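You operate a simulated robot arm through the tools that you are given. There is no shell and no other tool. Be economical: measure what you need, move in short steps, check, and stop when the job is done.

Carry out the task below with a simulated robot arm. There is one attempt and no reset: what you move stays moved.

JOB
Free both port plugs for draining: slacken by ring spanner, then back off at least a quarter turn.
Fine: lay the spanner back.

It is judged by the outcome, as a careful person would: the job done as asked, and still so three seconds after it is handed in. It fails if anything else is knocked over, pushed out of place, dropped, spilled or broken.

ROBOT AND FRAMES
A 6-joint arm with a two-finger parallel gripper, fixed in place. Base frame: the origin is at the foot of the arm, x ahead of it, y to its left, z up; the work surface is at about z = 879. Units: mm, rad, N and s.
With the tool pointing down near the work surface it reaches from about 240 to 640 mm from the base axis. Its first joint turns from -1.152 to 1.152 rad. Payload 2.7 kg.
The tool frame sits at the grasp point between the pads (the TCP): z along the fingers, y along the line on which they close. The tips reach 23 mm beyond it. The gripper opens to 94 mm. The fingers are 38 mm wide and 10 mm thick; the gripper's body (54 by 96 mm) begins 39 mm behind the TCP.
Orientation is that of the tool frame in the base frame, as a unit quaternion [w, x, y, z]. With the fingers straight down and closing along the base's y, the tool's x points along the base's -x, its y along +y and its z along -z.

CONTROLS
- The arm moves only by the tool move_arm. Its argument "steps" is a list that holds one entry, the list of rows, each a list of 7 numbers: the shift along the tool's x, y, z in mm, then the turn, a rotation vector about the tool's x, y, z in rad, then the opening, from 0 (shut) to 1 (fully open). In form: [[[x, y, z, ax, ay, az, jaw], ...]]. A call has 1 to 20 rows; each row shifts and turns the commanded pose from where the row before left it, along the tool's axes as they then stand. Each row takes 0.2 s and may step no farther than 50 mm and 0.15 rad from the row before; otherwise, or with a gripper value out of range, the whole call is refused. A pose out of reach is approached as far as the arm can. The call stops where the force on the tool passes 40 N (or 10 N more than at its start, if that is more) or the arm is blocked; 0.2 s more then pass. Each finger travels about 45 mm/s and halts on what it meets, pressing with about 37 N; the grip force reading is that of the motor and also rises with nothing between the fingers. The clock runs only during rows and for 0.2 s after the last one: add rows that do not move to give the fingers time. It gives the time, the measured TCP pose, the force on the tool (base axes), the opening and the grip force at its end, in the units of the frame above (readings bear some noise).
- Cameras (640 x 400 px; columns grow to the right, rows downward): "scene" is fixed at [73.7, -424.6, 1430.2]; the picture's right is [0.80, -0.59, 0.00], its down [-0.19, -0.26, -0.95] and it looks along [0.56, 0.76, -0.32] (base axes); focal length 290 px, centre (320, 200). "wrist" rides on the gripper at [-39, 0, -44] in the tool frame; the picture's right is [0.00, -1.00, 0.00], its down [0.97, 0.00, -0.24] and it looks along [0.24, 0.00, 0.97] (tool axes); focal length 218 px, centre (320, 200). There is no depth. A picture from a camera that has moved, and an enlarged one, comes with that camera's place and axes in the base frame and with its lens.
- capture(camera): a new picture of that camera. No time passes.
- enlarge(camera, box): a new picture of the part [left, top, right, bottom] of that camera's present view, enlarged. No time passes.
- job_done(): hands the job in; it is judged then, once.

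Go step by step. Nothing tells you positions but the pictures and the camera data: compare them with the known pose of the tool, close in by small moves and look again before you grip or let go. The budget is 120 turns and 64 pictures, counting those below and the enlarged ones. Unless the task says otherwise, let go and move clear before handing in, and close with one line.

The tools are called after "Call:" as a command line: name --argument value ..., lists and objects as JSON in quotes. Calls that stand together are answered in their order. move_arm: Moves the arm, as the interface text tells. Its arguments: {"type":"object","properties":{"steps":{"type":"array"}},"required":["steps"]} The other tools are called the same way: capture (camera) takes a picture; enlarge (camera, box) takes an enlarged picture of a part of a camera's view; job_done () hands the job in.

At the start:

```text
time_s: 0.0
position: [281.4, 222.0, 1313.2]
tool_rot: [0.0, 0.0, 1.0, 0.0]
contact_force: [0.4, -0.5, -0.4]
grip_width: 93.9
gripper_force: 0.1
```

scene: 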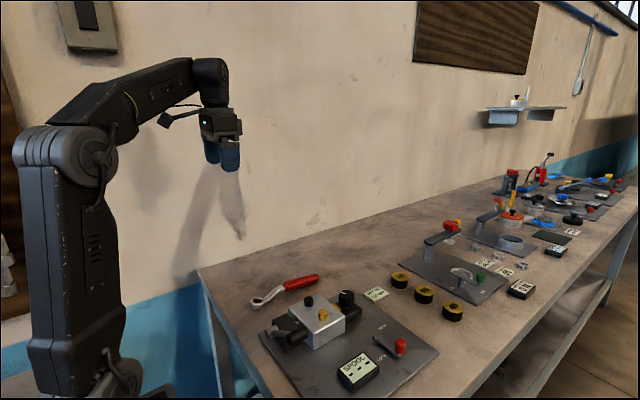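
wrist: 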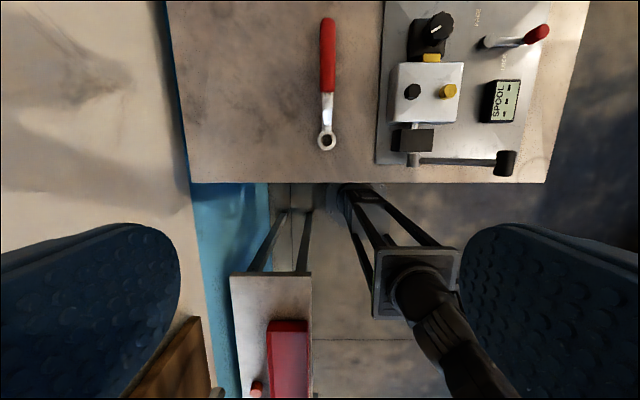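

I see a ring spanner with a red handle to the left of a valve block that has two plugs on top, one black and one yellow. I'll look closer before moving.

Call:
enlarge --camera "scene" --box '[230, 260, 450, 398]'

Call:
enlarge --camera "wrist" --box '[290, 0, 560, 185]'

```text
2.90 times, centred on (340, 329) of scene
camera zoom: at [73.7, -424.6, 1430.2], right [0.8, -0.59, 0.0], down [-0.19, -0.26, -0.95], along [0.56, 0.76, -0.32], focal length 841 px, centre (262, -174)
```

zoom: 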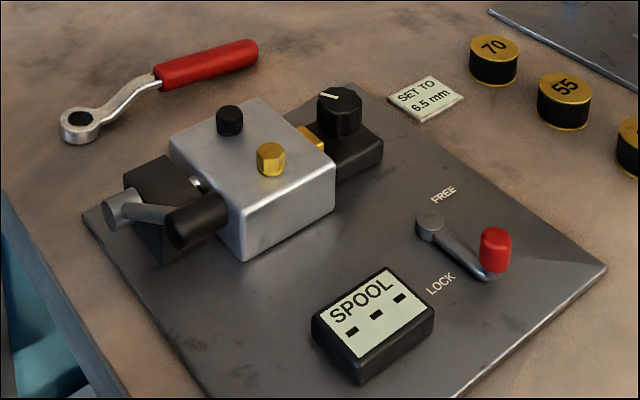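

```text
2.16 times, centred on (425, 92) of wrist
camera zoom: at [320.0, 222.0, 1357.2], right [0.0, -1.0, 0.0], down [-0.97, 0.0, 0.24], along [-0.24, 0.0, -0.97], focal length 472 px, centre (93, 432)
```

zoom: 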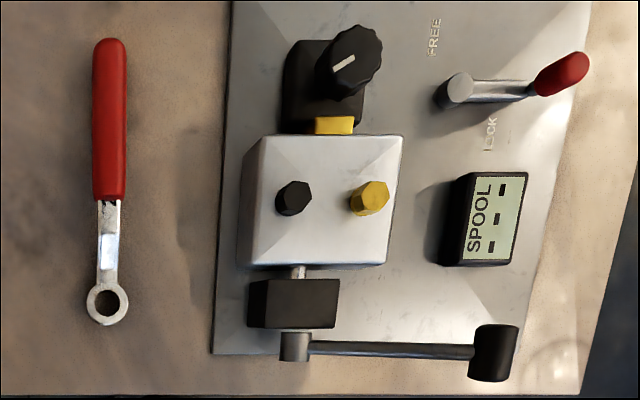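

The block plugs come out at about (406, 70, 971) and (408, 13, 971), and the spanner ring at about (330, 207), with its handle along +x. I'll move above the plugs for a closer view.

Call:
move_arm --steps '[[[-17.4, -22.8, 22.9, 0, 0, 0, 1], [-17.4, -22.8, 22.9, 0, 0, 0, 1], [-17.4, -22.8, 22.9, 0, 0, 0, 1], [-17.4, -22.8, 22.9, 0, 0, 0, 1], [-17.4, -22.8, 22.9, 0, 0, 0, 1], [-17.4, -22.8, 22.9, 0, 0, 0, 1], [-17.4, -22.8, 22.9, 0, 0, 0, 1], [-17.4, -22.8, 22.9, 0, 0, 0, 1], [0, 0, 0, 0, 0, 0, 1]]]'

Call:
capture --camera "wrist"

Call:
enlarge --camera "wrist" --box '[240, 130, 400, 230]'

```text
time_s: 2.0
position: [421.1, 39.4, 1128.4]
tool_rot: [0.001, 0.0, 1.0, 0.0]
contact_force: [-0.1, 0.2, 0.4]
grip_width: 94.1
gripper_force: 0.1
```

```text
59 pictures are left
camera wrist: at [460.0, 39.8, 1172.1], right [0.0, -1.0, 0.0], down [-0.97, 0.0, 0.24], along [-0.24, 0.0, -0.97], focal length 218 px, centre (320, 200)
```

wrist: 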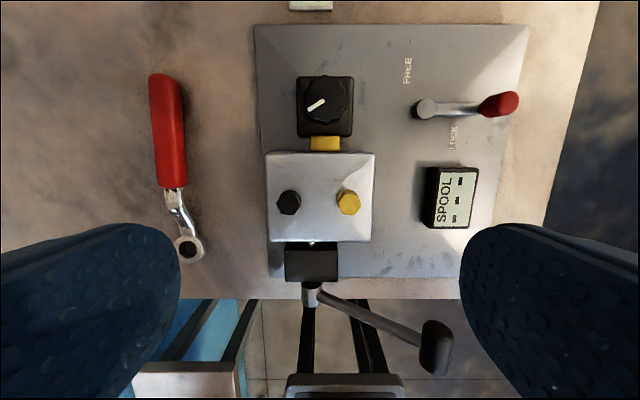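

```text
4.00 times, centred on (320, 180) of wrist
camera zoom: at [460.0, 39.8, 1172.1], right [0.0, -1.0, 0.0], down [-0.97, 0.0, 0.24], along [-0.24, 0.0, -0.97], focal length 873 px, centre (320, 280)
```

zoom: 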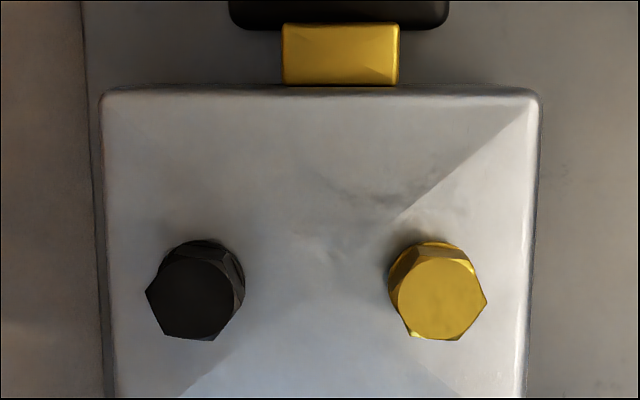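

The plug tops are at about (406, 70) and (406, 11), z ≈ 971, and roughly 19 mm across flats. Next I'll measure the spanner from above.

Call:
move_arm --steps '[[[0, 34, 8, 0, 0, 0, 1], [0, 34, 8, 0, 0, 0, 1], [0, 34, 8, 0, 0, 0, 1], [0, 34, 8, 0, 0, 0, 1], [0, 34, 8, 0, 0, 0, 1], [0, 0, 0, 0, 0, 0, 1]]]'

Call:
enlarge --camera "wrist" --box '[180, 60, 460, 310]'

Call:
enlarge --camera "scene" --box '[240, 265, 330, 321]'

```text
time_s: 3.4
position: [419.3, 210.2, 1090.7]
tool_rot: [0.0, 0.0, 1.0, 0.0]
contact_force: [-0.5, -0.1, 0.0]
grip_width: 94.0
gripper_force: 0.1
```

```text
1.60 times, centred on (320, 185) of wrist
camera zoom: at [458.4, 209.5, 1133.6], right [0.0, -1.0, 0.0], down [-0.97, 0.0, 0.24], along [-0.24, 0.0, -0.97], focal length 349 px, centre (320, 224)
```

zoom: 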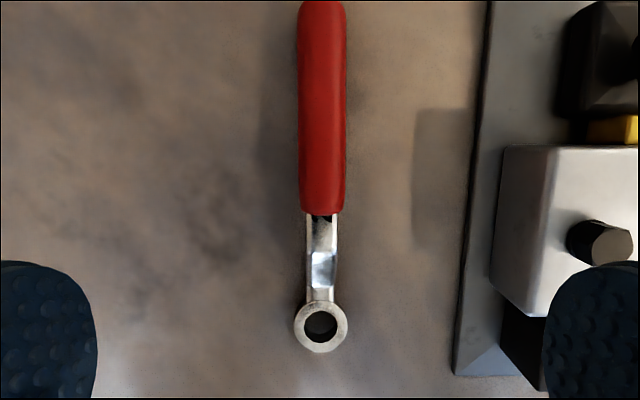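

```text
7.11 times, centred on (285, 293) of scene
camera zoom: at [73.7, -424.6, 1430.2], right [0.8, -0.59, 0.0], down [-0.19, -0.26, -0.95], along [0.56, 0.76, -0.32], focal length 2064 px, centre (569, -461)
```

zoom: 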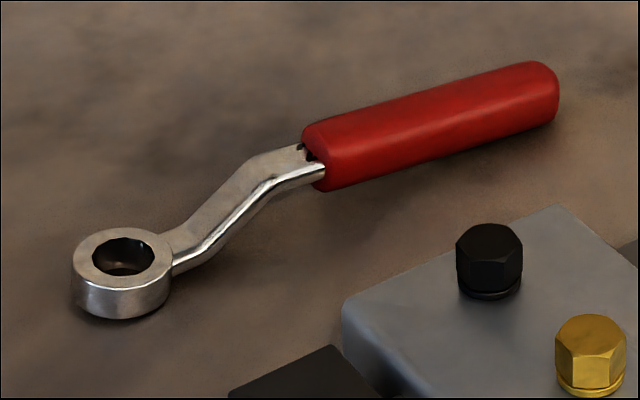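

The table here is at about z ≈ 897. The ring centre is near (330, 209) and the raised handle runs from x ≈ 412 to 540, sloping down about 0.12 rad toward +x. I'll zoom in on the ring bore, the plug hexes and the handle end.

Call:
enlarge --camera "wrist" --box '[295, 235, 345, 285]'

Call:
enlarge --camera "wrist" --box '[250, 0, 390, 200]'

Call:
enlarge --camera "scene" --box '[295, 285, 345, 325]'

```text
8.00 times, centred on (320, 260) of wrist
camera zoom: at [458.4, 209.5, 1133.6], right [0.0, -1.0, 0.0], down [-0.97, 0.0, 0.24], along [-0.24, 0.0, -0.97], focal length 1746 px, centre (320, -280)
```

zoom: 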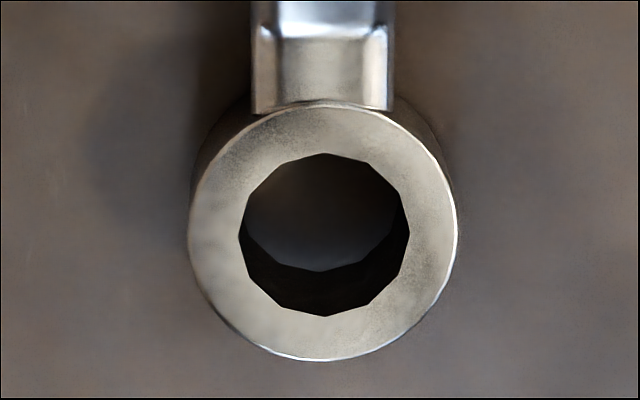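

```text
2.00 times, centred on (320, 100) of wrist
camera zoom: at [458.4, 209.5, 1133.6], right [0.0, -1.0, 0.0], down [-0.97, 0.0, 0.24], along [-0.24, 0.0, -0.97], focal length 436 px, centre (320, 400)
```

zoom: 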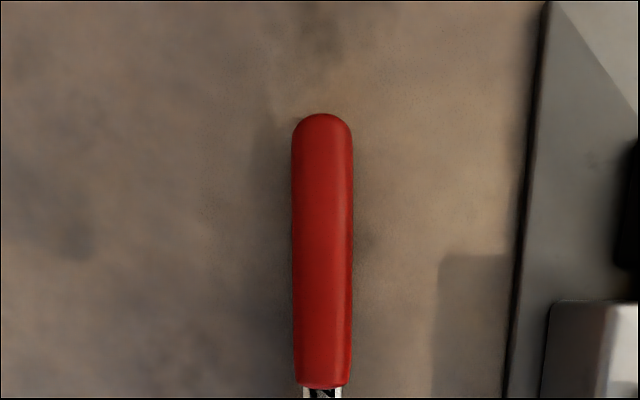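

```text
10.00 times, centred on (320, 305) of scene
camera zoom: at [73.7, -424.6, 1430.2], right [0.8, -0.59, 0.0], down [-0.19, -0.26, -0.95], along [0.56, 0.76, -0.32], focal length 2903 px, centre (320, -850)
```

zoom: 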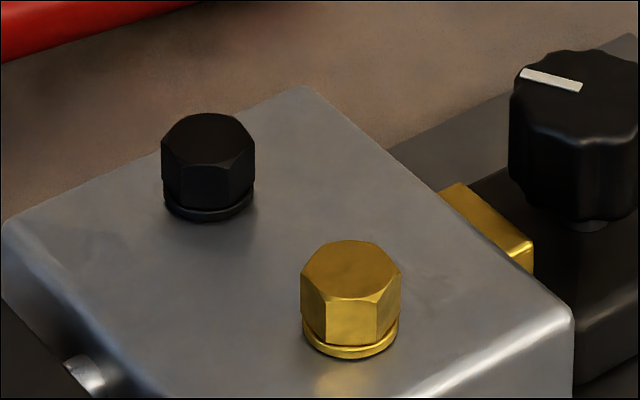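

The ring bore is 12-sided with vertices in line with the handle, so it re-indexes every 30°. I'll measure the hex angles of the plugs from here.

Call:
enlarge --camera "wrist" --box '[478, 175, 528, 215]'

Call:
enlarge --camera "wrist" --box '[560, 175, 610, 215]'

```text
10.00 times, centred on (503, 195) of wrist
camera zoom: at [458.4, 209.5, 1133.6], right [0.0, -1.0, 0.0], down [-0.97, 0.0, 0.24], along [-0.24, 0.0, -0.97], focal length 2183 px, centre (-1510, 250)
```

zoom: 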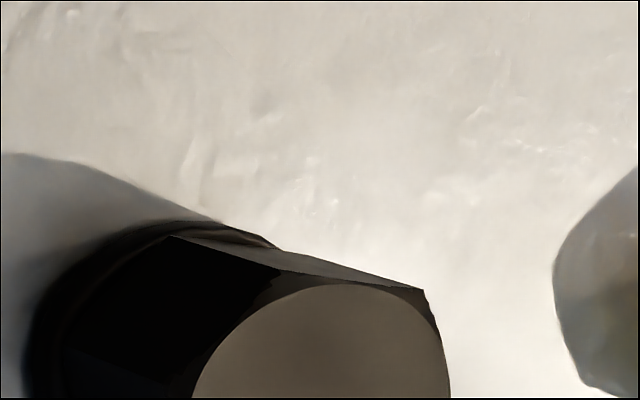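

```text
10.00 times, centred on (585, 195) of wrist
camera zoom: at [458.4, 209.5, 1133.6], right [0.0, -1.0, 0.0], down [-0.97, 0.0, 0.24], along [-0.24, 0.0, -0.97], focal length 2183 px, centre (-2330, 250)
```

zoom: 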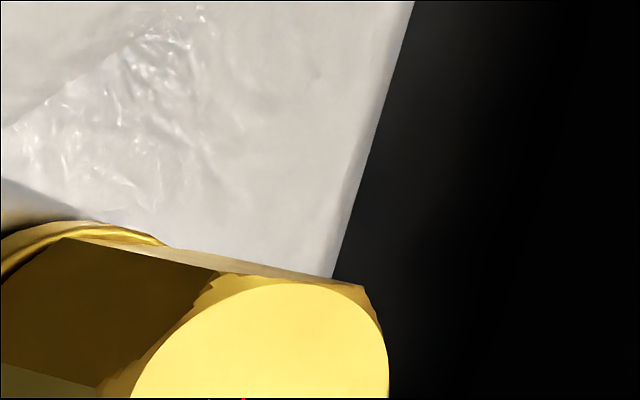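

Both hexes have corners at about 24–25° (mod 60). I'll descend above the handle at x ≈ 480 and tilt the tool to match the handle's slope.

Call:
move_arm --steps '[[[-12.1, -0.24, 26.1, 0, 0, 0, 1], [-12.1, -0.24, 26.1, 0, 0, 0, 1], [-12.1, -0.24, 26.1, 0, 0, 0, 1], [-12.1, -0.24, 26.1, 0, 0, 0, 1], [-12.1, -0.24, 26.1, 0, 0, 0, 1], [0, 0, 0, 0, 0.12, 0, 1], [0, 0, 0, 0, 0, 0, 1]]]'

Call:
capture --camera "wrist"

Call:
enlarge --camera "scene" --box '[220, 220, 380, 320]'

```text
time_s: 5.0
position: [480.1, 206.8, 959.6]
tool_rot: [-0.061, 0.0, 0.998, -0.001]
contact_force: [-0.6, 0.5, 0.1]
grip_width: 94.0
gripper_force: 0.1
```

```text
50 pictures are left
camera wrist: at [524.3, 207.2, 997.6], right [0.0, -1.0, 0.0], down [-0.93, 0.0, 0.35], along [-0.35, 0.0, -0.93], focal length 218 px, centre (320, 200)
```

wrist: 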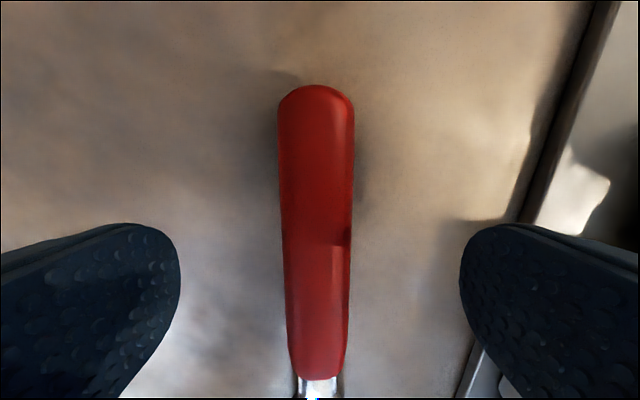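

```text
4.00 times, centred on (300, 270) of scene
camera zoom: at [73.7, -424.6, 1430.2], right [0.8, -0.59, 0.0], down [-0.19, -0.26, -0.95], along [0.56, 0.76, -0.32], focal length 1161 px, centre (400, -80)
```

zoom: 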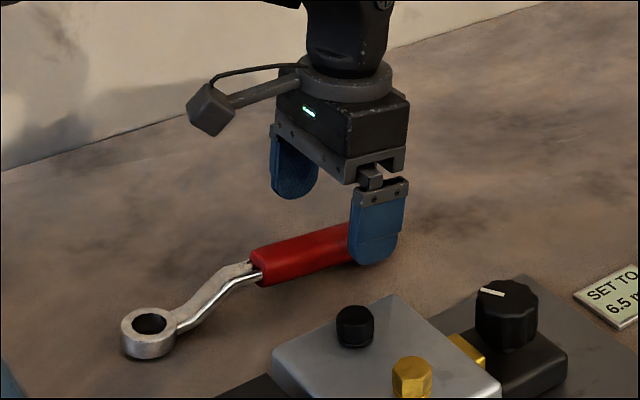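

It's aligned, with the handle about 2 mm toward +y. I'll lower and then close the gripper.

Call:
move_arm --steps '[[[-1.4, 0.7, 11.9, 0, 0, 0, 1], [-1.4, 0.7, 11.9, 0, 0, 0, 1], [-1.4, 0.6, 11.9, 0, 0, 0, 1], [0, 0, 0, 0, 0, 0, 1], [0, 0, 0, 0, 0, 0, 0], [0, 0, 0, 0, 0, 0, 0], [0, 0, 0, 0, 0, 0, 0], [0, 0, 0, 0, 0, 0, 0], [0, 0, 0, 0, 0, 0, 0], [0, 0, 0, 0, 0, 0, 0]]]'

Call:
enlarge --camera "scene" --box '[220, 220, 380, 320]'

```text
time_s: 7.2
position: [481.2, 213.0, 924.9]
tool_rot: [-0.057, -0.001, 0.998, 0.001]
contact_force: [3.7, -6.6, 24.9]
grip_width: 28.0
gripper_force: 36.7
```

```text
4.00 times, centred on (300, 270) of scene
camera zoom: at [73.4, -424.9, 1430.1], right [0.8, -0.59, 0.0], down [-0.19, -0.26, -0.95], along [0.56, 0.76, -0.32], focal length 1161 px, centre (400, -80)
```

zoom: 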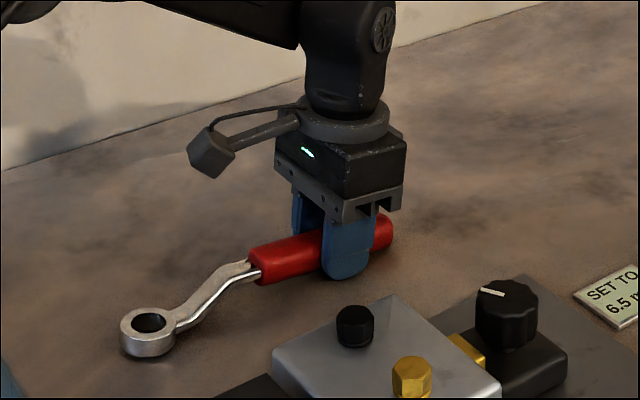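

The handle is gripped, with light contact on the table. I'll lift it straight up and level it.

Call:
move_arm --steps '[[[1.2, 0, -9.9, 0, 0, 0, 0], [2.4, 0, -19.9, 0, 0, 0, 0], [2.4, 0, -19.9, 0, 0, 0, 0], [2.4, 0, -19.9, 0, 0, 0, 0], [2.4, 0, -19.9, 0, 0, 0, 0], [2.4, 0, -19.9, 0, 0, 0, 0], [0, 0, 0, 0, -0.12, 0, 0], [0, 0, 0, 0, 0, 0, 0], [0, 0, 0, 0, 0, 0, 0]]]'

Call:
enlarge --camera "scene" --box '[200, 180, 400, 305]'

Call:
capture --camera "wrist"

```text
time_s: 9.2
position: [482.9, 210.5, 1035.2]
tool_rot: [0.0, 0.0, 1.0, 0.001]
contact_force: [-0.5, 0.6, -3.6]
grip_width: 27.6
gripper_force: 36.9
```

```text
3.20 times, centred on (300, 242) of scene
camera zoom: at [73.8, -424.6, 1430.2], right [0.8, -0.59, 0.0], down [-0.19, -0.26, -0.95], along [0.56, 0.76, -0.32], focal length 929 px, centre (384, 64)
```

zoom: 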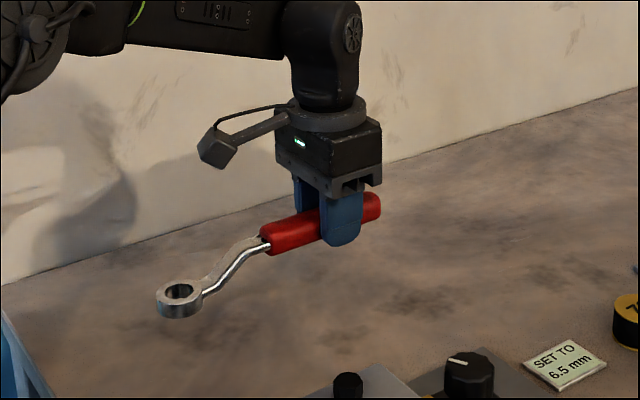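

```text
46 pictures are left
camera wrist: at [521.0, 210.0, 1078.4], right [0.0, -1.0, 0.0], down [-0.97, 0.0, 0.24], along [-0.24, 0.0, -0.97], focal length 218 px, centre (320, 200)
```

wrist: 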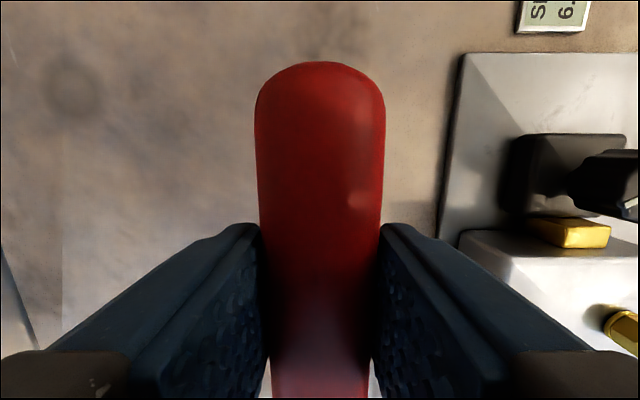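

The ring is about 150 mm from the TCP and its top is about 29 mm below it. I'll check that it's level.

Call:
enlarge --camera "scene" --box '[242, 240, 322, 290]'

```text
8.00 times, centred on (282, 265) of scene
camera zoom: at [73.8, -424.6, 1430.2], right [0.8, -0.59, 0.0], down [-0.19, -0.26, -0.95], along [0.56, 0.76, -0.32], focal length 2322 px, centre (624, -320)
```

zoom: 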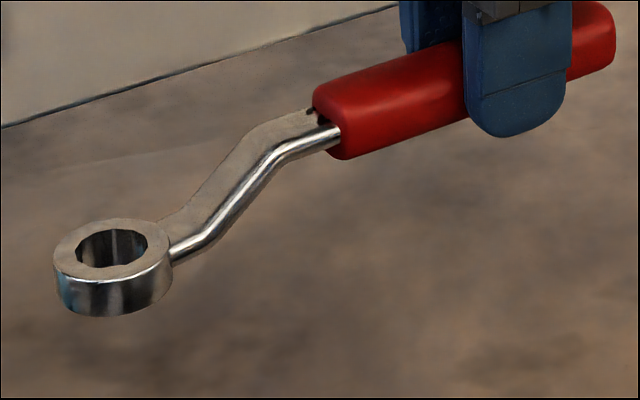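

Call:
enlarge --camera "scene" --box '[246, 264, 268, 282]'

```text
16.00 times, centred on (257, 273) of scene
camera zoom: at [73.8, -424.6, 1430.2], right [0.8, -0.59, 0.0], down [-0.19, -0.26, -0.95], along [0.56, 0.76, -0.32], focal length 4645 px, centre (1328, -968)
```

zoom: 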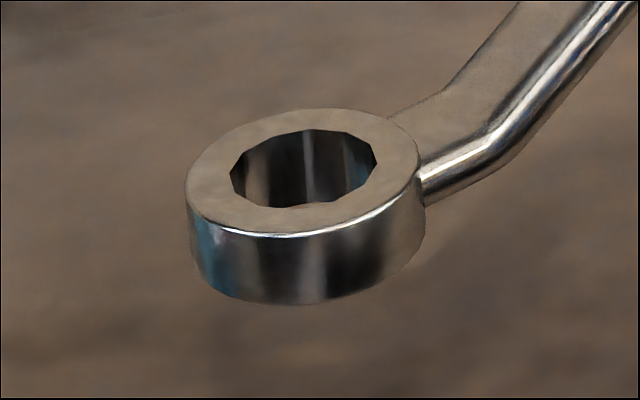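

The ring dips about 0.04 rad toward the handle, so I'll correct that. Then I'll yaw to handle angle 25° and move over the black plug with height to spare.

Call:
move_arm --steps '[[[0, 0, -8, 0, -0.04, 0, 0], [0, 0, -8, 0, 0, -0.1454, 0], [0, 0, 0, 0, 0, -0.1454, 0], [0, 0, 0, 0, 0, -0.1454, 0], [-5.3, -23.6, 0, 0, 0, 0, 0], [-5.3, -23.6, 0, 0, 0, 0, 0], [-5.3, -23.6, 0, 0, 0, 0, 0], [-5.3, -23.6, 0, 0, 0, 0, 0], [0, 0, 0, 0, 0, 0, 0], [0, 0, 0, 0, 0, 0, 0]]]'

Call:
enlarge --camera "scene" --box '[270, 245, 390, 325]'

```text
time_s: 11.4
position: [539.8, 133.1, 1052.1]
tool_rot: [0.019, -0.216, 0.976, -0.005]
contact_force: [0.1, -0.5, -2.9]
grip_width: 27.9
gripper_force: 37.1
```

```text
5.00 times, centred on (330, 285) of scene
camera zoom: at [73.8, -424.6, 1430.2], right [0.8, -0.59, 0.0], down [-0.19, -0.26, -0.95], along [0.56, 0.76, -0.32], focal length 1452 px, centre (270, -225)
```

zoom: 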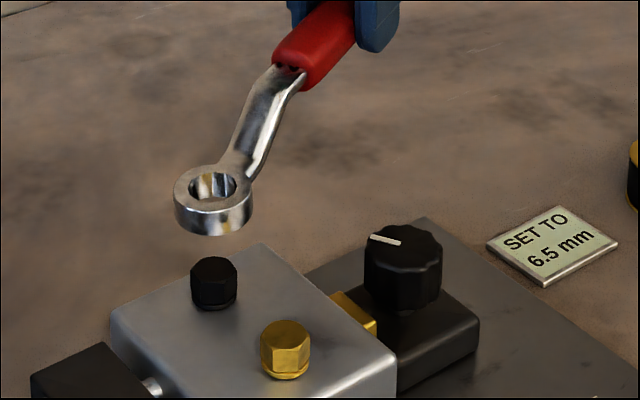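

The ring is lined up with the plug sideways. I'll descend to just above the plug top and look again.

Call:
move_arm --steps '[[[0, 0, 9, 0, 0, 0, 0], [0, 0, 9, 0, 0, 0, 0], [0, 0, 8, 0, 0, 0, 0], [0, 0, 0, 0, 0, 0, 0]]]'

Call:
enlarge --camera "scene" --box '[295, 275, 335, 311]'

```text
time_s: 12.4
position: [542.3, 133.6, 1026.0]
tool_rot: [0.02, -0.217, 0.976, -0.005]
contact_force: [-0.4, -0.9, -3.3]
grip_width: 27.7
gripper_force: 37.1
```

```text
11.11 times, centred on (315, 293) of scene
camera zoom: at [73.8, -424.6, 1430.2], right [0.8, -0.59, 0.0], down [-0.19, -0.26, -0.95], along [0.56, 0.76, -0.32], focal length 3226 px, centre (376, -833)
```

zoom: 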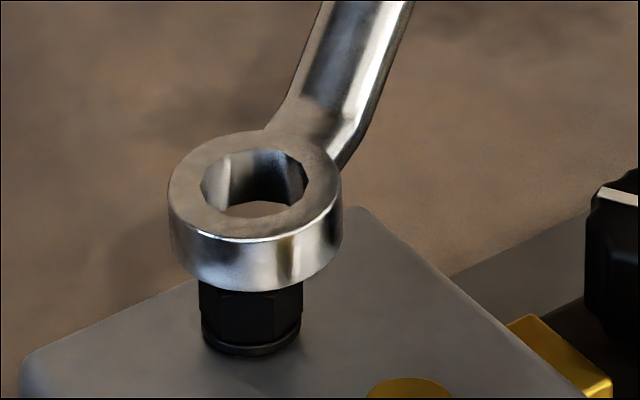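

The ring is about 1 mm too far right in the picture. I'll nudge it and lower gently until contact or engagement.

Call:
move_arm --steps '[[[0.6, 0.8, 3, 0, 0, 0, 0], [0.1, 0, 3, 0, 0, 0, 0], [0, 0, 0, 0, 0, 0, 0]]]'

Call:
enlarge --camera "scene" --box '[295, 275, 335, 311]'

```text
time_s: 13.2
position: [540.6, 134.3, 1021.6]
tool_rot: [0.02, -0.216, 0.976, -0.004]
contact_force: [0.4, 0.8, -0.4]
grip_width: 27.5
gripper_force: 36.7
```

```text
11.11 times, centred on (315, 293) of scene
camera zoom: at [73.7, -424.6, 1430.2], right [0.8, -0.59, 0.0], down [-0.19, -0.26, -0.95], along [0.56, 0.76, -0.32], focal length 3226 px, centre (376, -833)
```

zoom: 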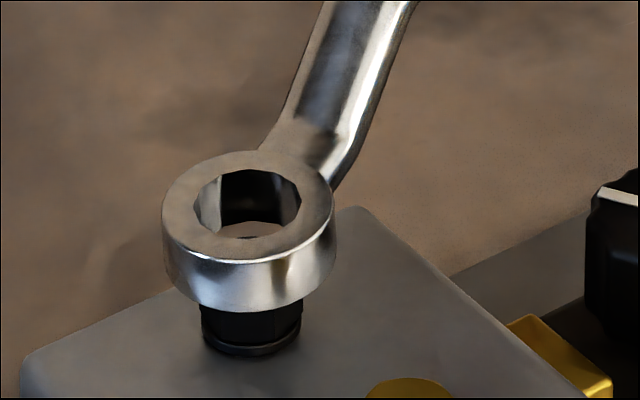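

It's well centred and still just above the plug. I'll keep going down gently.

Call:
move_arm --steps '[[[0.1, 0, 2, 0, 0, 0, 0], [0.1, 0, 2, 0, 0, 0, 0], [0, 0, 0, 0, 0, 0, 0]]]'

Call:
enlarge --camera "scene" --box '[295, 275, 335, 311]'

```text
time_s: 14.0
position: [540.4, 134.5, 1016.6]
tool_rot: [0.021, -0.216, 0.976, -0.005]
contact_force: [3.2, 3.0, 6.5]
grip_width: 27.7
gripper_force: 36.9
```

```text
11.11 times, centred on (315, 293) of scene
camera zoom: at [73.7, -424.5, 1430.3], right [0.8, -0.59, 0.0], down [-0.19, -0.26, -0.95], along [0.56, 0.76, -0.32], focal length 3226 px, centre (376, -833)
```

zoom: 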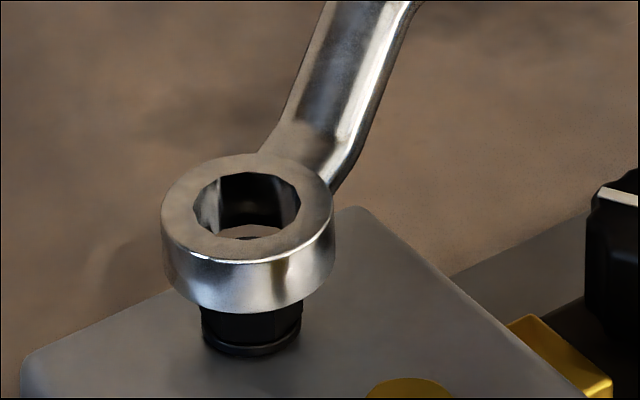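

The ring is resting on the plug top and seems about 2.5 mm too far from the camera. I'll ease up, shift and try again.

Call:
move_arm --steps '[[[0, 0, -5, 0, 0, 0, 0], [2.2, -1.3, 0, 0, 0, 0, 0], [0, 0, 0, 0, 0, 0, 0]]]'

Call:
enlarge --camera "scene" --box '[295, 275, 335, 311]'

```text
time_s: 14.8
position: [539.6, 132.3, 1020.9]
tool_rot: [0.02, -0.216, 0.976, -0.004]
contact_force: [0.4, -0.8, -3.8]
grip_width: 27.8
gripper_force: 37.3
```

```text
11.11 times, centred on (315, 293) of scene
camera zoom: at [73.8, -424.6, 1430.2], right [0.8, -0.59, 0.0], down [-0.19, -0.26, -0.95], along [0.56, 0.76, -0.32], focal length 3226 px, centre (376, -833)
```

zoom: 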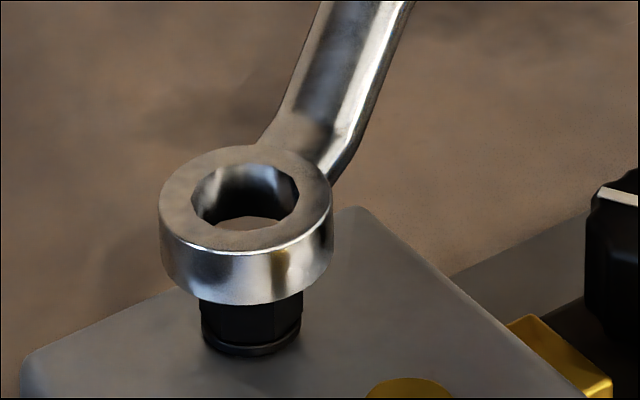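

Call:
move_arm --steps '[[[-0.5, -1.0, 0, 0, 0, 0, 0], [0.1, 0, 2.5, 0, 0, 0, 0], [0.1, 0, 2.5, 0, 0, 0, 0], [0, 0, 0, 0, 0, 0, 0]]]'

Call:
enlarge --camera "scene" --box '[295, 275, 335, 311]'

```text
time_s: 15.8
position: [540.5, 133.0, 1015.6]
tool_rot: [0.02, -0.217, 0.976, -0.005]
contact_force: [-0.2, -0.1, -3.8]
grip_width: 27.5
gripper_force: 37.5
```

```text
11.11 times, centred on (315, 293) of scene
camera zoom: at [73.8, -424.6, 1430.2], right [0.8, -0.59, 0.0], down [-0.19, -0.26, -0.95], along [0.56, 0.76, -0.32], focal length 3226 px, centre (376, -833)
```

zoom: 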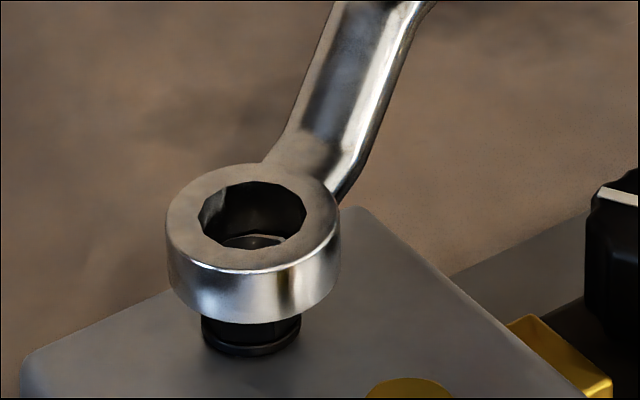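

No contact force and the plug top now shows inside the bore, so the ring is entering. I'll lower onto the plug.

Call:
move_arm --steps '[[[0.1, 0, 2.5, 0, 0, 0, 0], [0.1, 0, 2.5, 0, 0, 0, 0], [0.1, 0, 2.5, 0, 0, 0, 0], [0, 0, 0, 0, 0, 0, 0]]]'

Call:
enlarge --camera "scene" --box '[295, 275, 335, 311]'

```text
time_s: 16.8
position: [540.6, 131.0, 1008.8]
tool_rot: [0.019, -0.216, 0.976, -0.005]
contact_force: [-1.2, -0.5, -3.0]
grip_width: 27.7
gripper_force: 37.2
```

```text
11.11 times, centred on (315, 293) of scene
camera zoom: at [73.8, -424.6, 1430.2], right [0.8, -0.59, 0.0], down [-0.19, -0.26, -0.95], along [0.56, 0.76, -0.32], focal length 3226 px, centre (376, -833)
```

zoom: 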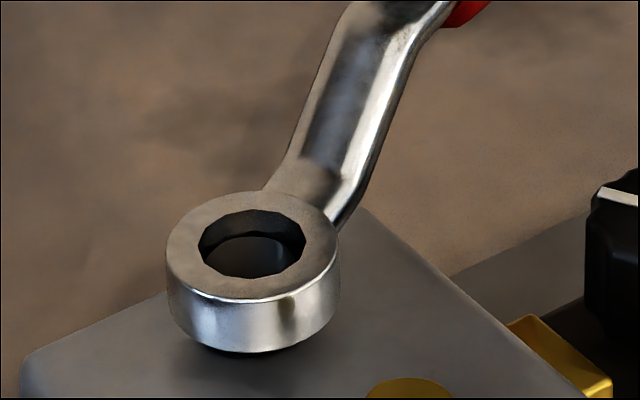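

The ring is seated on the black plug. I'll start turning anticlockwise about the plug axis.

Call:
move_arm --steps '[[[0.1, 0, 2, 0, 0, 0, 0], [0.19, 7.45, 0, -0.002, 0, -0.05, 0], [0.19, 7.45, 0, -0.002, 0, -0.05, 0], [0.19, 7.45, 0, -0.002, 0, -0.05, 0], [0.19, 7.45, 0, -0.002, 0, -0.05, 0], [0, 0, 0, 0, 0, 0, 0]]]'

Call:
enlarge --camera "scene" --box '[270, 250, 370, 330]'

```text
time_s: 18.2
position: [524.4, 157.3, 1007.1]
tool_rot: [0.018, -0.313, 0.95, -0.003]
contact_force: [-0.6, 0.6, -4.0]
grip_width: 27.8
gripper_force: 36.8
```

```text
5.00 times, centred on (320, 290) of scene
camera zoom: at [73.8, -424.6, 1430.2], right [0.8, -0.59, 0.0], down [-0.19, -0.26, -0.95], along [0.56, 0.76, -0.32], focal length 1452 px, centre (320, -250)
```

zoom: 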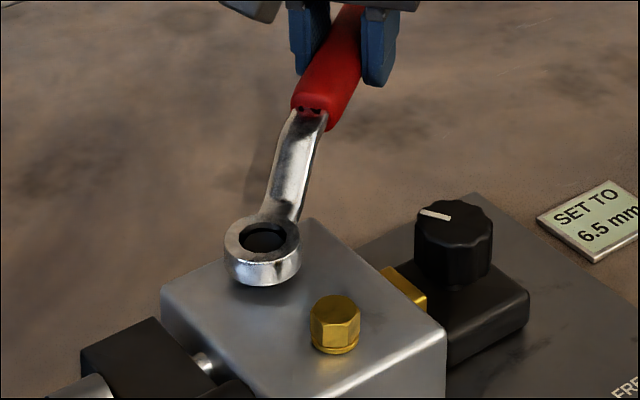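

There's almost no resistance over the first 11°. I'll continue and watch the force.

Call:
move_arm --steps '[[[0.19, 7.45, 0, -0.002, 0, -0.05, 0], [0.19, 7.45, 0, -0.002, 0, -0.05, 0], [0.19, 7.45, 0, -0.002, 0, -0.05, 0]]]'

Call:
enlarge --camera "scene" --box '[295, 285, 335, 321]'

```text
time_s: 19.0
position: [509.7, 174.4, 1006.0]
tool_rot: [0.018, -0.383, 0.923, -0.001]
contact_force: [-0.1, -0.1, -3.6]
grip_width: 27.6
gripper_force: 36.5
```

```text
11.11 times, centred on (315, 303) of scene
camera zoom: at [73.8, -424.6, 1430.2], right [0.8, -0.59, 0.0], down [-0.19, -0.26, -0.95], along [0.56, 0.76, -0.32], focal length 3226 px, centre (376, -944)
```

zoom: 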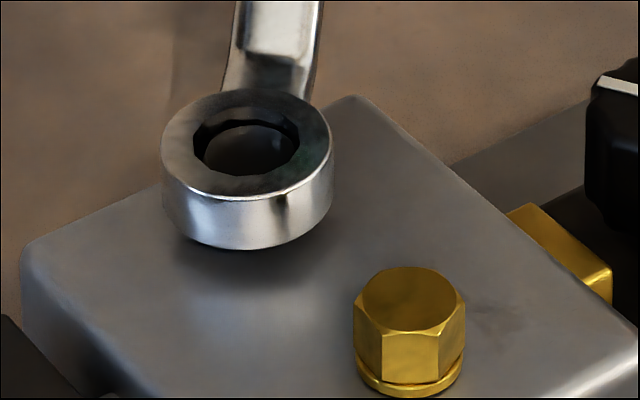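

Still no resistance. I'll carry on another 60° and then check whether the plug itself turned.

Call:
move_arm --steps '[[[0.36, 10.4, 0, -0.0028, 0, -0.07, 0], [0.36, 10.4, 0, -0.0028, 0, -0.07, 0], [0.36, 10.4, 0, -0.0028, 0, -0.07, 0], [0.36, 10.4, 0, -0.0028, 0, -0.07, 0], [0.36, 10.4, 0, -0.0028, 0, -0.07, 0], [0.36, 10.4, 0, -0.0028, 0, -0.07, 0], [0.36, 10.4, 0, -0.0028, 0, -0.07, 0], [0.36, 10.4, 0, -0.0028, 0, -0.07, 0]]]'

Call:
enlarge --camera "scene" --box '[270, 250, 370, 330]'

```text
time_s: 20.8
position: [437.4, 214.2, 1005.7]
tool_rot: [0.012, -0.624, 0.781, 0.004]
contact_force: [2.5, 0.0, -2.8]
grip_width: 27.6
gripper_force: 37.4
```

```text
5.00 times, centred on (320, 290) of scene
camera zoom: at [73.9, -424.6, 1430.2], right [0.8, -0.59, 0.0], down [-0.19, -0.26, -0.95], along [0.56, 0.76, -0.32], focal length 1452 px, centre (320, -250)
```

zoom: 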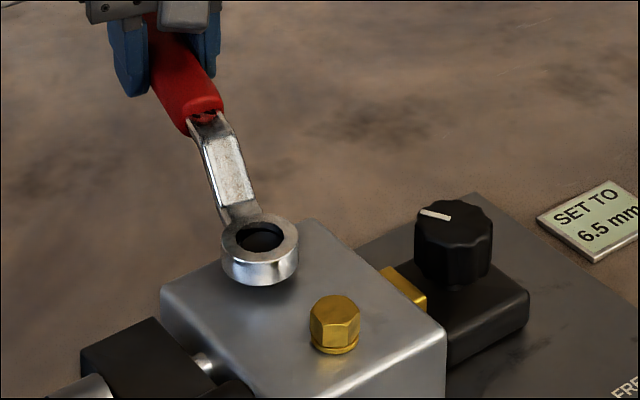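

Call:
move_arm --steps '[[[0.39, 10.8, 0, -0.0029, 0, -0.0725, 0], [0.39, 10.8, 0, -0.0029, 0, -0.0725, 0], [0.39, 10.8, 0, -0.0029, 0, -0.0725, 0], [0.39, 10.8, 0, -0.0029, 0, -0.0725, 0], [0.39, 10.8, 0, -0.0029, 0, -0.0725, 0], [0.39, 10.8, 0, -0.0029, 0, -0.0725, 0], [0.39, 10.8, 0, -0.0029, 0, -0.0725, 0], [0.39, 10.8, 0, -0.0029, 0, -0.0725, 0], [0.39, 10.8, 0, -0.0029, 0, -0.0725, 0], [0.39, 10.8, 0, -0.0029, 0, -0.0725, 0], [0.39, 10.8, 0, -0.0029, 0, -0.0725, 0], [0, 0, 0, 0, 0, 0, 0]]]'

Call:
enlarge --camera "scene" --box '[270, 250, 370, 330]'

```text
time_s: 23.4
position: [324.9, 195.4, 1005.6]
tool_rot: [-0.003, 0.878, -0.478, -0.011]
contact_force: [11.6, -0.9, -3.9]
grip_width: 27.9
gripper_force: 37.3
```

```text
5.00 times, centred on (320, 290) of scene
camera zoom: at [74.1, -424.6, 1430.2], right [0.8, -0.59, 0.0], down [-0.19, -0.26, -0.95], along [0.56, 0.76, -0.32], focal length 1452 px, centre (320, -250)
```

zoom: 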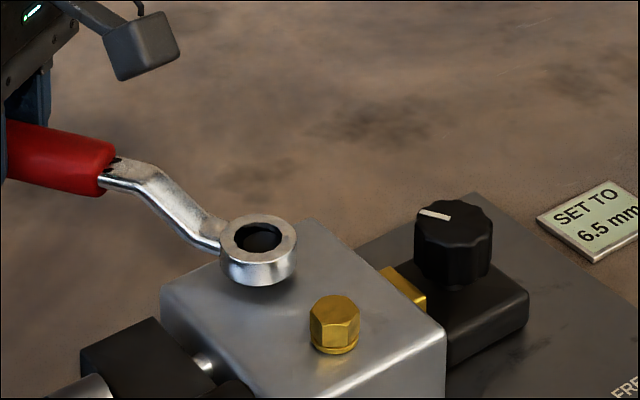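

Resistance is showing now at 123°. I'll lift the ring off and inspect the plug.

Call:
move_arm --steps '[[[0, -1, 0, 0, 0, 0, 0], [-0.2, 0, -5, 0, 0, 0, 0], [-0.3, 0, -8, 0, 0, 0, 0], [-0.4, 0, -10, 0, 0, 0, 0], [-0.6, 0, -15, 0, 0, 0, 0], [0, 0, 0, 0, 0, 0, 0]]]'

Call:
enlarge --camera "scene" --box '[295, 275, 345, 325]'

```text
time_s: 24.8
position: [323.5, 194.4, 1041.5]
tool_rot: [-0.003, 0.878, -0.479, -0.011]
contact_force: [-0.1, 0.8, -2.3]
grip_width: 27.7
gripper_force: 36.9
```

```text
8.00 times, centred on (320, 300) of scene
camera zoom: at [73.8, -424.6, 1430.2], right [0.8, -0.59, 0.0], down [-0.19, -0.26, -0.95], along [0.56, 0.76, -0.32], focal length 2322 px, centre (320, -600)
```

zoom: 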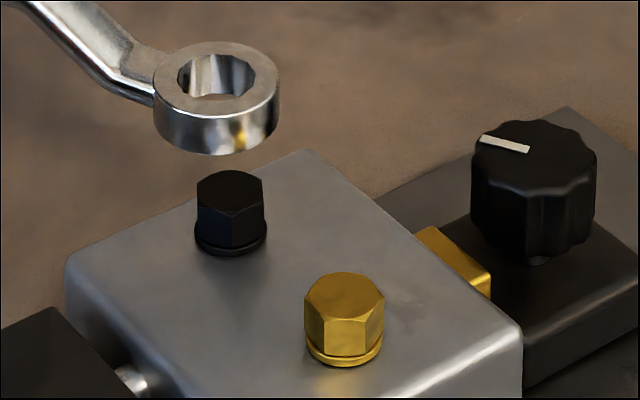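

The black plug has turned about 90°, since its corner now faces the camera. To leave a safe margin I'll re-index: swing back about 64° above the plug, then look.

Call:
move_arm --steps '[[[0.63, -13.56, 0, 0.0037, 0, 0.093, 0], [0.63, -13.56, 0, 0.0037, 0, 0.093, 0], [0.63, -13.56, 0, 0.0037, 0, 0.093, 0], [0.63, -13.56, 0, 0.0037, 0, 0.093, 0], [0.63, -13.56, 0, 0.0037, 0, 0.093, 0], [0.63, -13.56, 0, 0.0037, 0, 0.093, 0], [0.63, -13.56, 0, 0.0037, 0, 0.093, 0], [0.63, -13.56, 0, 0.0037, 0, 0.093, 0], [0.63, -13.56, 0, 0.0037, 0, 0.093, 0], [0.63, -13.56, 0, 0.0037, 0, 0.093, 0], [0.63, -13.56, 0, 0.0037, 0, 0.093, 0], [0.63, -13.56, 0, 0.0037, 0, 0.093, 0], [0, 0, 0, 0, 0, 0, 0]]]'

Call:
enlarge --camera "scene" --box '[292, 265, 342, 315]'

```text
time_s: 27.6
position: [478.9, 198.0, 1042.1]
tool_rot: [0.015, -0.491, 0.871, 0.002]
contact_force: [0.3, 0.7, -4.3]
grip_width: 27.6
gripper_force: 36.9
```

```text
8.00 times, centred on (317, 290) of scene
camera zoom: at [73.8, -424.6, 1430.2], right [0.8, -0.59, 0.0], down [-0.19, -0.26, -0.95], along [0.56, 0.76, -0.32], focal length 2322 px, centre (344, -520)
```

zoom: 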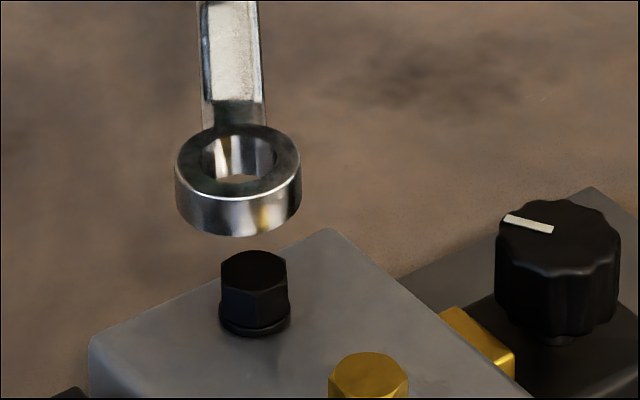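

The ring is about 5 mm left of the plug. I'll correct, lower partway and look.

Call:
move_arm --steps '[[[1.6, -5, 0, 0, 0, 0, 0], [0.4, 0, 9, 0, 0, 0, 0], [0.2, 0, 5, 0, 0, 0, 0], [0, 0, 0, 0, 0, 0, 0]]]'

Call:
enlarge --camera "scene" --box '[295, 275, 335, 311]'

```text
time_s: 28.6
position: [481.0, 194.3, 1028.3]
tool_rot: [0.014, -0.491, 0.871, 0.001]
contact_force: [-0.2, 0.1, -2.3]
grip_width: 27.6
gripper_force: 36.8
```

```text
11.11 times, centred on (315, 293) of scene
camera zoom: at [73.8, -424.6, 1430.2], right [0.8, -0.59, 0.0], down [-0.19, -0.26, -0.95], along [0.56, 0.76, -0.32], focal length 3226 px, centre (376, -833)
```

zoom: 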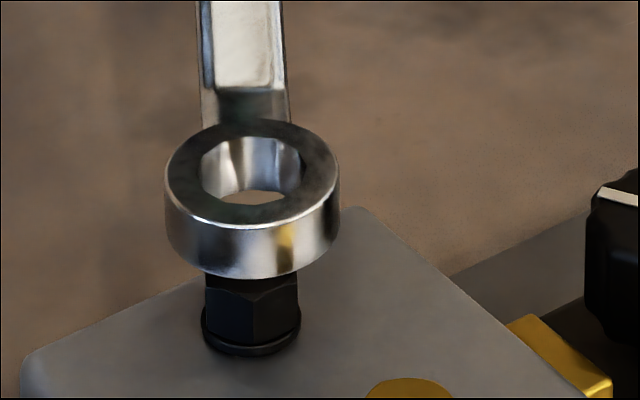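

Call:
move_arm --steps '[[[3.0, 0.3, 0, 0, 0, 0, 0], [0.2, 0, 5, 0, 0, 0, 0], [0.2, 0, 4, 0, 0, 0, 0], [0.1, 0, 3, 0, 0, 0, 0], [0, 0, 0, 0, 0, 0, 0]]]'

Call:
enlarge --camera "scene" --box '[295, 275, 335, 311]'

```text
time_s: 29.8
position: [480.6, 191.4, 1016.1]
tool_rot: [0.015, -0.49, 0.872, 0.002]
contact_force: [-0.2, -0.3, -2.9]
grip_width: 27.6
gripper_force: 37.6
```

```text
11.11 times, centred on (315, 293) of scene
camera zoom: at [73.8, -424.6, 1430.2], right [0.8, -0.59, 0.0], down [-0.19, -0.26, -0.95], along [0.56, 0.76, -0.32], focal length 3226 px, centre (376, -833)
```

zoom: 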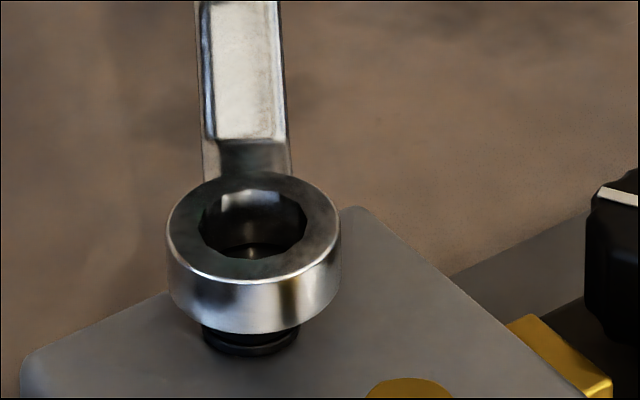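

It's engaging again with no contact force. I'll lower the rest of the way and turn about 75°.

Call:
move_arm --steps '[[[0.2, 0, 4, 0, 0, 0, 0], [0.2, 0, 4, 0, 0, 0, 0], [0, 0, 0, 0, 0, 0, 0]]]'

Call:
enlarge --camera "scene" --box '[295, 275, 335, 311]'

```text
time_s: 30.6
position: [480.9, 191.3, 1009.9]
tool_rot: [0.015, -0.491, 0.871, 0.001]
contact_force: [2.6, 4.0, 9.0]
grip_width: 28.0
gripper_force: 37.2
```

```text
11.11 times, centred on (315, 293) of scene
camera zoom: at [73.7, -424.5, 1430.3], right [0.8, -0.59, 0.0], down [-0.19, -0.26, -0.95], along [0.56, 0.76, -0.32], focal length 3226 px, centre (376, -833)
```

zoom: 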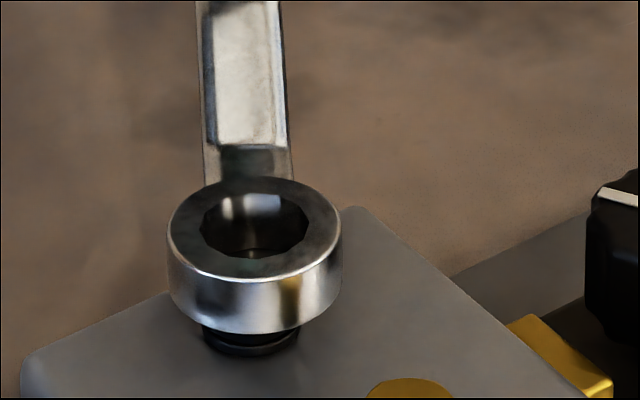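

Call:
enlarge --camera "scene" --box '[304, 294, 320, 310]'

```text
16.00 times, centred on (312, 302) of scene
camera zoom: at [73.7, -424.5, 1430.3], right [0.8, -0.59, 0.0], down [-0.19, -0.26, -0.95], along [0.56, 0.76, -0.32], focal length 4645 px, centre (448, -1432)
```

zoom: 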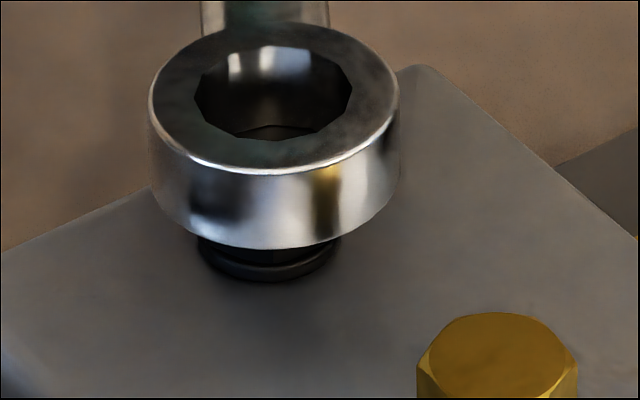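

The ring has only started onto the hex and is resting at its chamfer. I'll keep light pressure and wiggle the angle to let it drop in.

Call:
move_arm --steps '[[[0.02, 2.9, 0, 0, 0, -0.02, 0], [0.02, 2.9, 0, 0, 0, -0.02, 0], [0.02, 2.9, 0, 0, 0, -0.02, 0], [0, 0, 0, 0, 0, 0, 0]]]'

```text
time_s: 31.6
position: [472.0, 195.3, 1008.7]
tool_rot: [0.014, -0.518, 0.855, 0.002]
contact_force: [-0.3, -0.6, 1.8]
grip_width: 27.9
gripper_force: 36.6
```

Call:
move_arm --steps '[[[0.1, 0, 2, 0, 0, 0, 0], [0.02, 2.9, 0, 0, 0, -0.02, 0], [0.02, 2.9, 0, 0, 0, -0.02, 0], [0.1, 0, 1, 0, 0, 0, 0], [0, 0, 0, 0, 0, 0, 0]]]'

Call:
enlarge --camera "scene" --box '[304, 294, 320, 310]'

```text
time_s: 32.8
position: [468.4, 198.7, 1006.4]
tool_rot: [0.016, -0.535, 0.845, 0.0]
contact_force: [1.6, 4.2, 7.5]
grip_width: 27.7
gripper_force: 37.0
```

```text
16.00 times, centred on (312, 302) of scene
camera zoom: at [73.7, -424.5, 1430.3], right [0.8, -0.59, 0.0], down [-0.19, -0.26, -0.95], along [0.56, 0.76, -0.32], focal length 4645 px, centre (448, -1432)
```

zoom: 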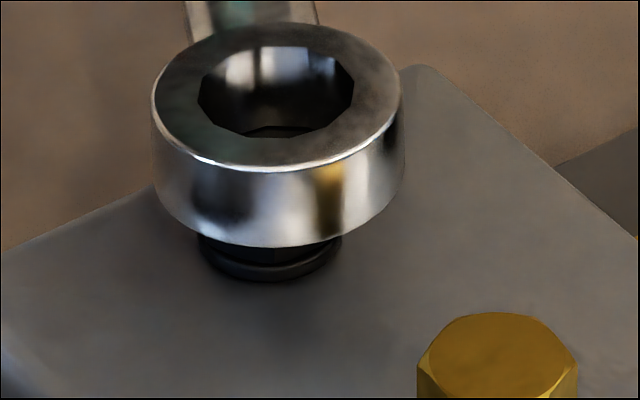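

The ring looks about 1 mm right and 2 mm near. I'll shift it under light pressure.

Call:
move_arm --steps '[[[0, 0, -1.5, 0, 0, 0, 0], [-1.1, 0.4, 0, 0, 0, 0, 0], [-1.1, 0.4, 0, 0, 0, 0, 0], [0.1, 0, 1.5, 0, 0, 0, 0], [0, 0, 0, 0, 0, 0, 0]]]'

Call:
enlarge --camera "scene" --box '[304, 294, 320, 310]'

```text
time_s: 34.0
position: [468.5, 200.1, 1006.8]
tool_rot: [0.014, -0.533, 0.846, 0.001]
contact_force: [-3.0, -0.8, 7.6]
grip_width: 27.7
gripper_force: 37.3
```

```text
16.00 times, centred on (312, 302) of scene
camera zoom: at [73.5, -424.6, 1430.2], right [0.8, -0.59, 0.0], down [-0.19, -0.26, -0.95], along [0.56, 0.76, -0.32], focal length 4645 px, centre (448, -1432)
```

zoom: 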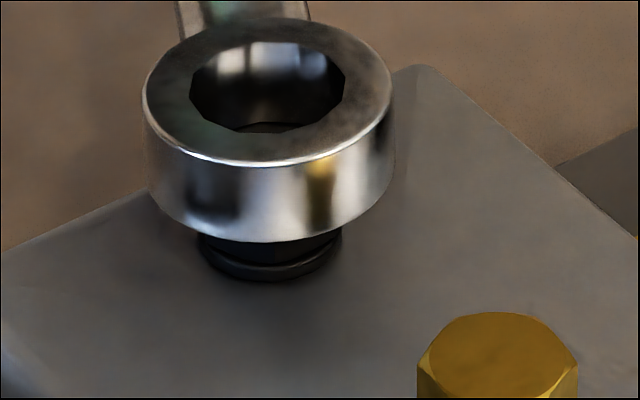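

It's centred sideways now. I rotated past the hex angle, so I'll swing back clockwise about 6° under light pressure.

Call:
move_arm --steps '[[[0.02, -2.9, 0, 0, 0, 0.02, 0], [0.02, -2.9, 0, 0, 0, 0.02, 0], [0.02, -2.9, 0, 0, 0, 0.02, 0], [0.02, -2.9, 0, 0, 0, 0.02, 0], [0.02, -2.9, 0, 0, 0, 0.02, 0], [0, 0, 0, 0, 0, 0, 0]]]'

Call:
enlarge --camera "scene" --box '[304, 294, 320, 310]'

```text
time_s: 35.4
position: [480.7, 193.6, 1005.8]
tool_rot: [0.015, -0.491, 0.871, 0.002]
contact_force: [2.1, 3.3, 6.5]
grip_width: 27.7
gripper_force: 36.8
```

```text
16.00 times, centred on (312, 302) of scene
camera zoom: at [73.7, -424.5, 1430.3], right [0.8, -0.59, 0.0], down [-0.19, -0.26, -0.95], along [0.56, 0.76, -0.32], focal length 4645 px, centre (448, -1432)
```

zoom: 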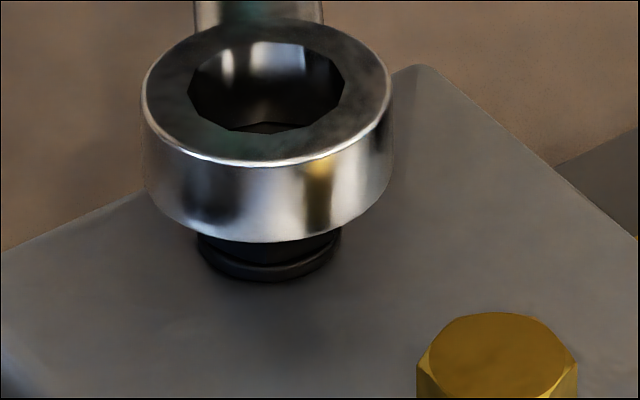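

Call:
move_arm --steps '[[[-1.0, 0, 0, 0, 0, 0, 0], [0, 0, 0.5, 0, 0, 0, 0], [0.02, -2.9, 0, 0, 0, 0.02, 0], [0.02, -2.9, 0, 0, 0, 0.02, 0], [0, 0, 0, 0, 0, 0, 0]]]'

Call:
enlarge --camera "scene" --box '[304, 294, 320, 310]'

```text
time_s: 36.6
position: [487.5, 191.0, 1004.8]
tool_rot: [0.015, -0.473, 0.881, 0.001]
contact_force: [-1.7, -0.6, 3.6]
grip_width: 27.6
gripper_force: 37.4
```

```text
16.00 times, centred on (312, 302) of scene
camera zoom: at [73.6, -424.6, 1430.2], right [0.8, -0.59, 0.0], down [-0.19, -0.26, -0.95], along [0.56, 0.76, -0.32], focal length 4645 px, centre (448, -1432)
```

zoom: 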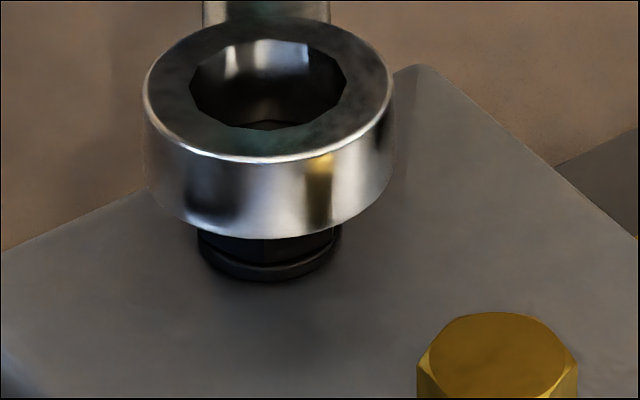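

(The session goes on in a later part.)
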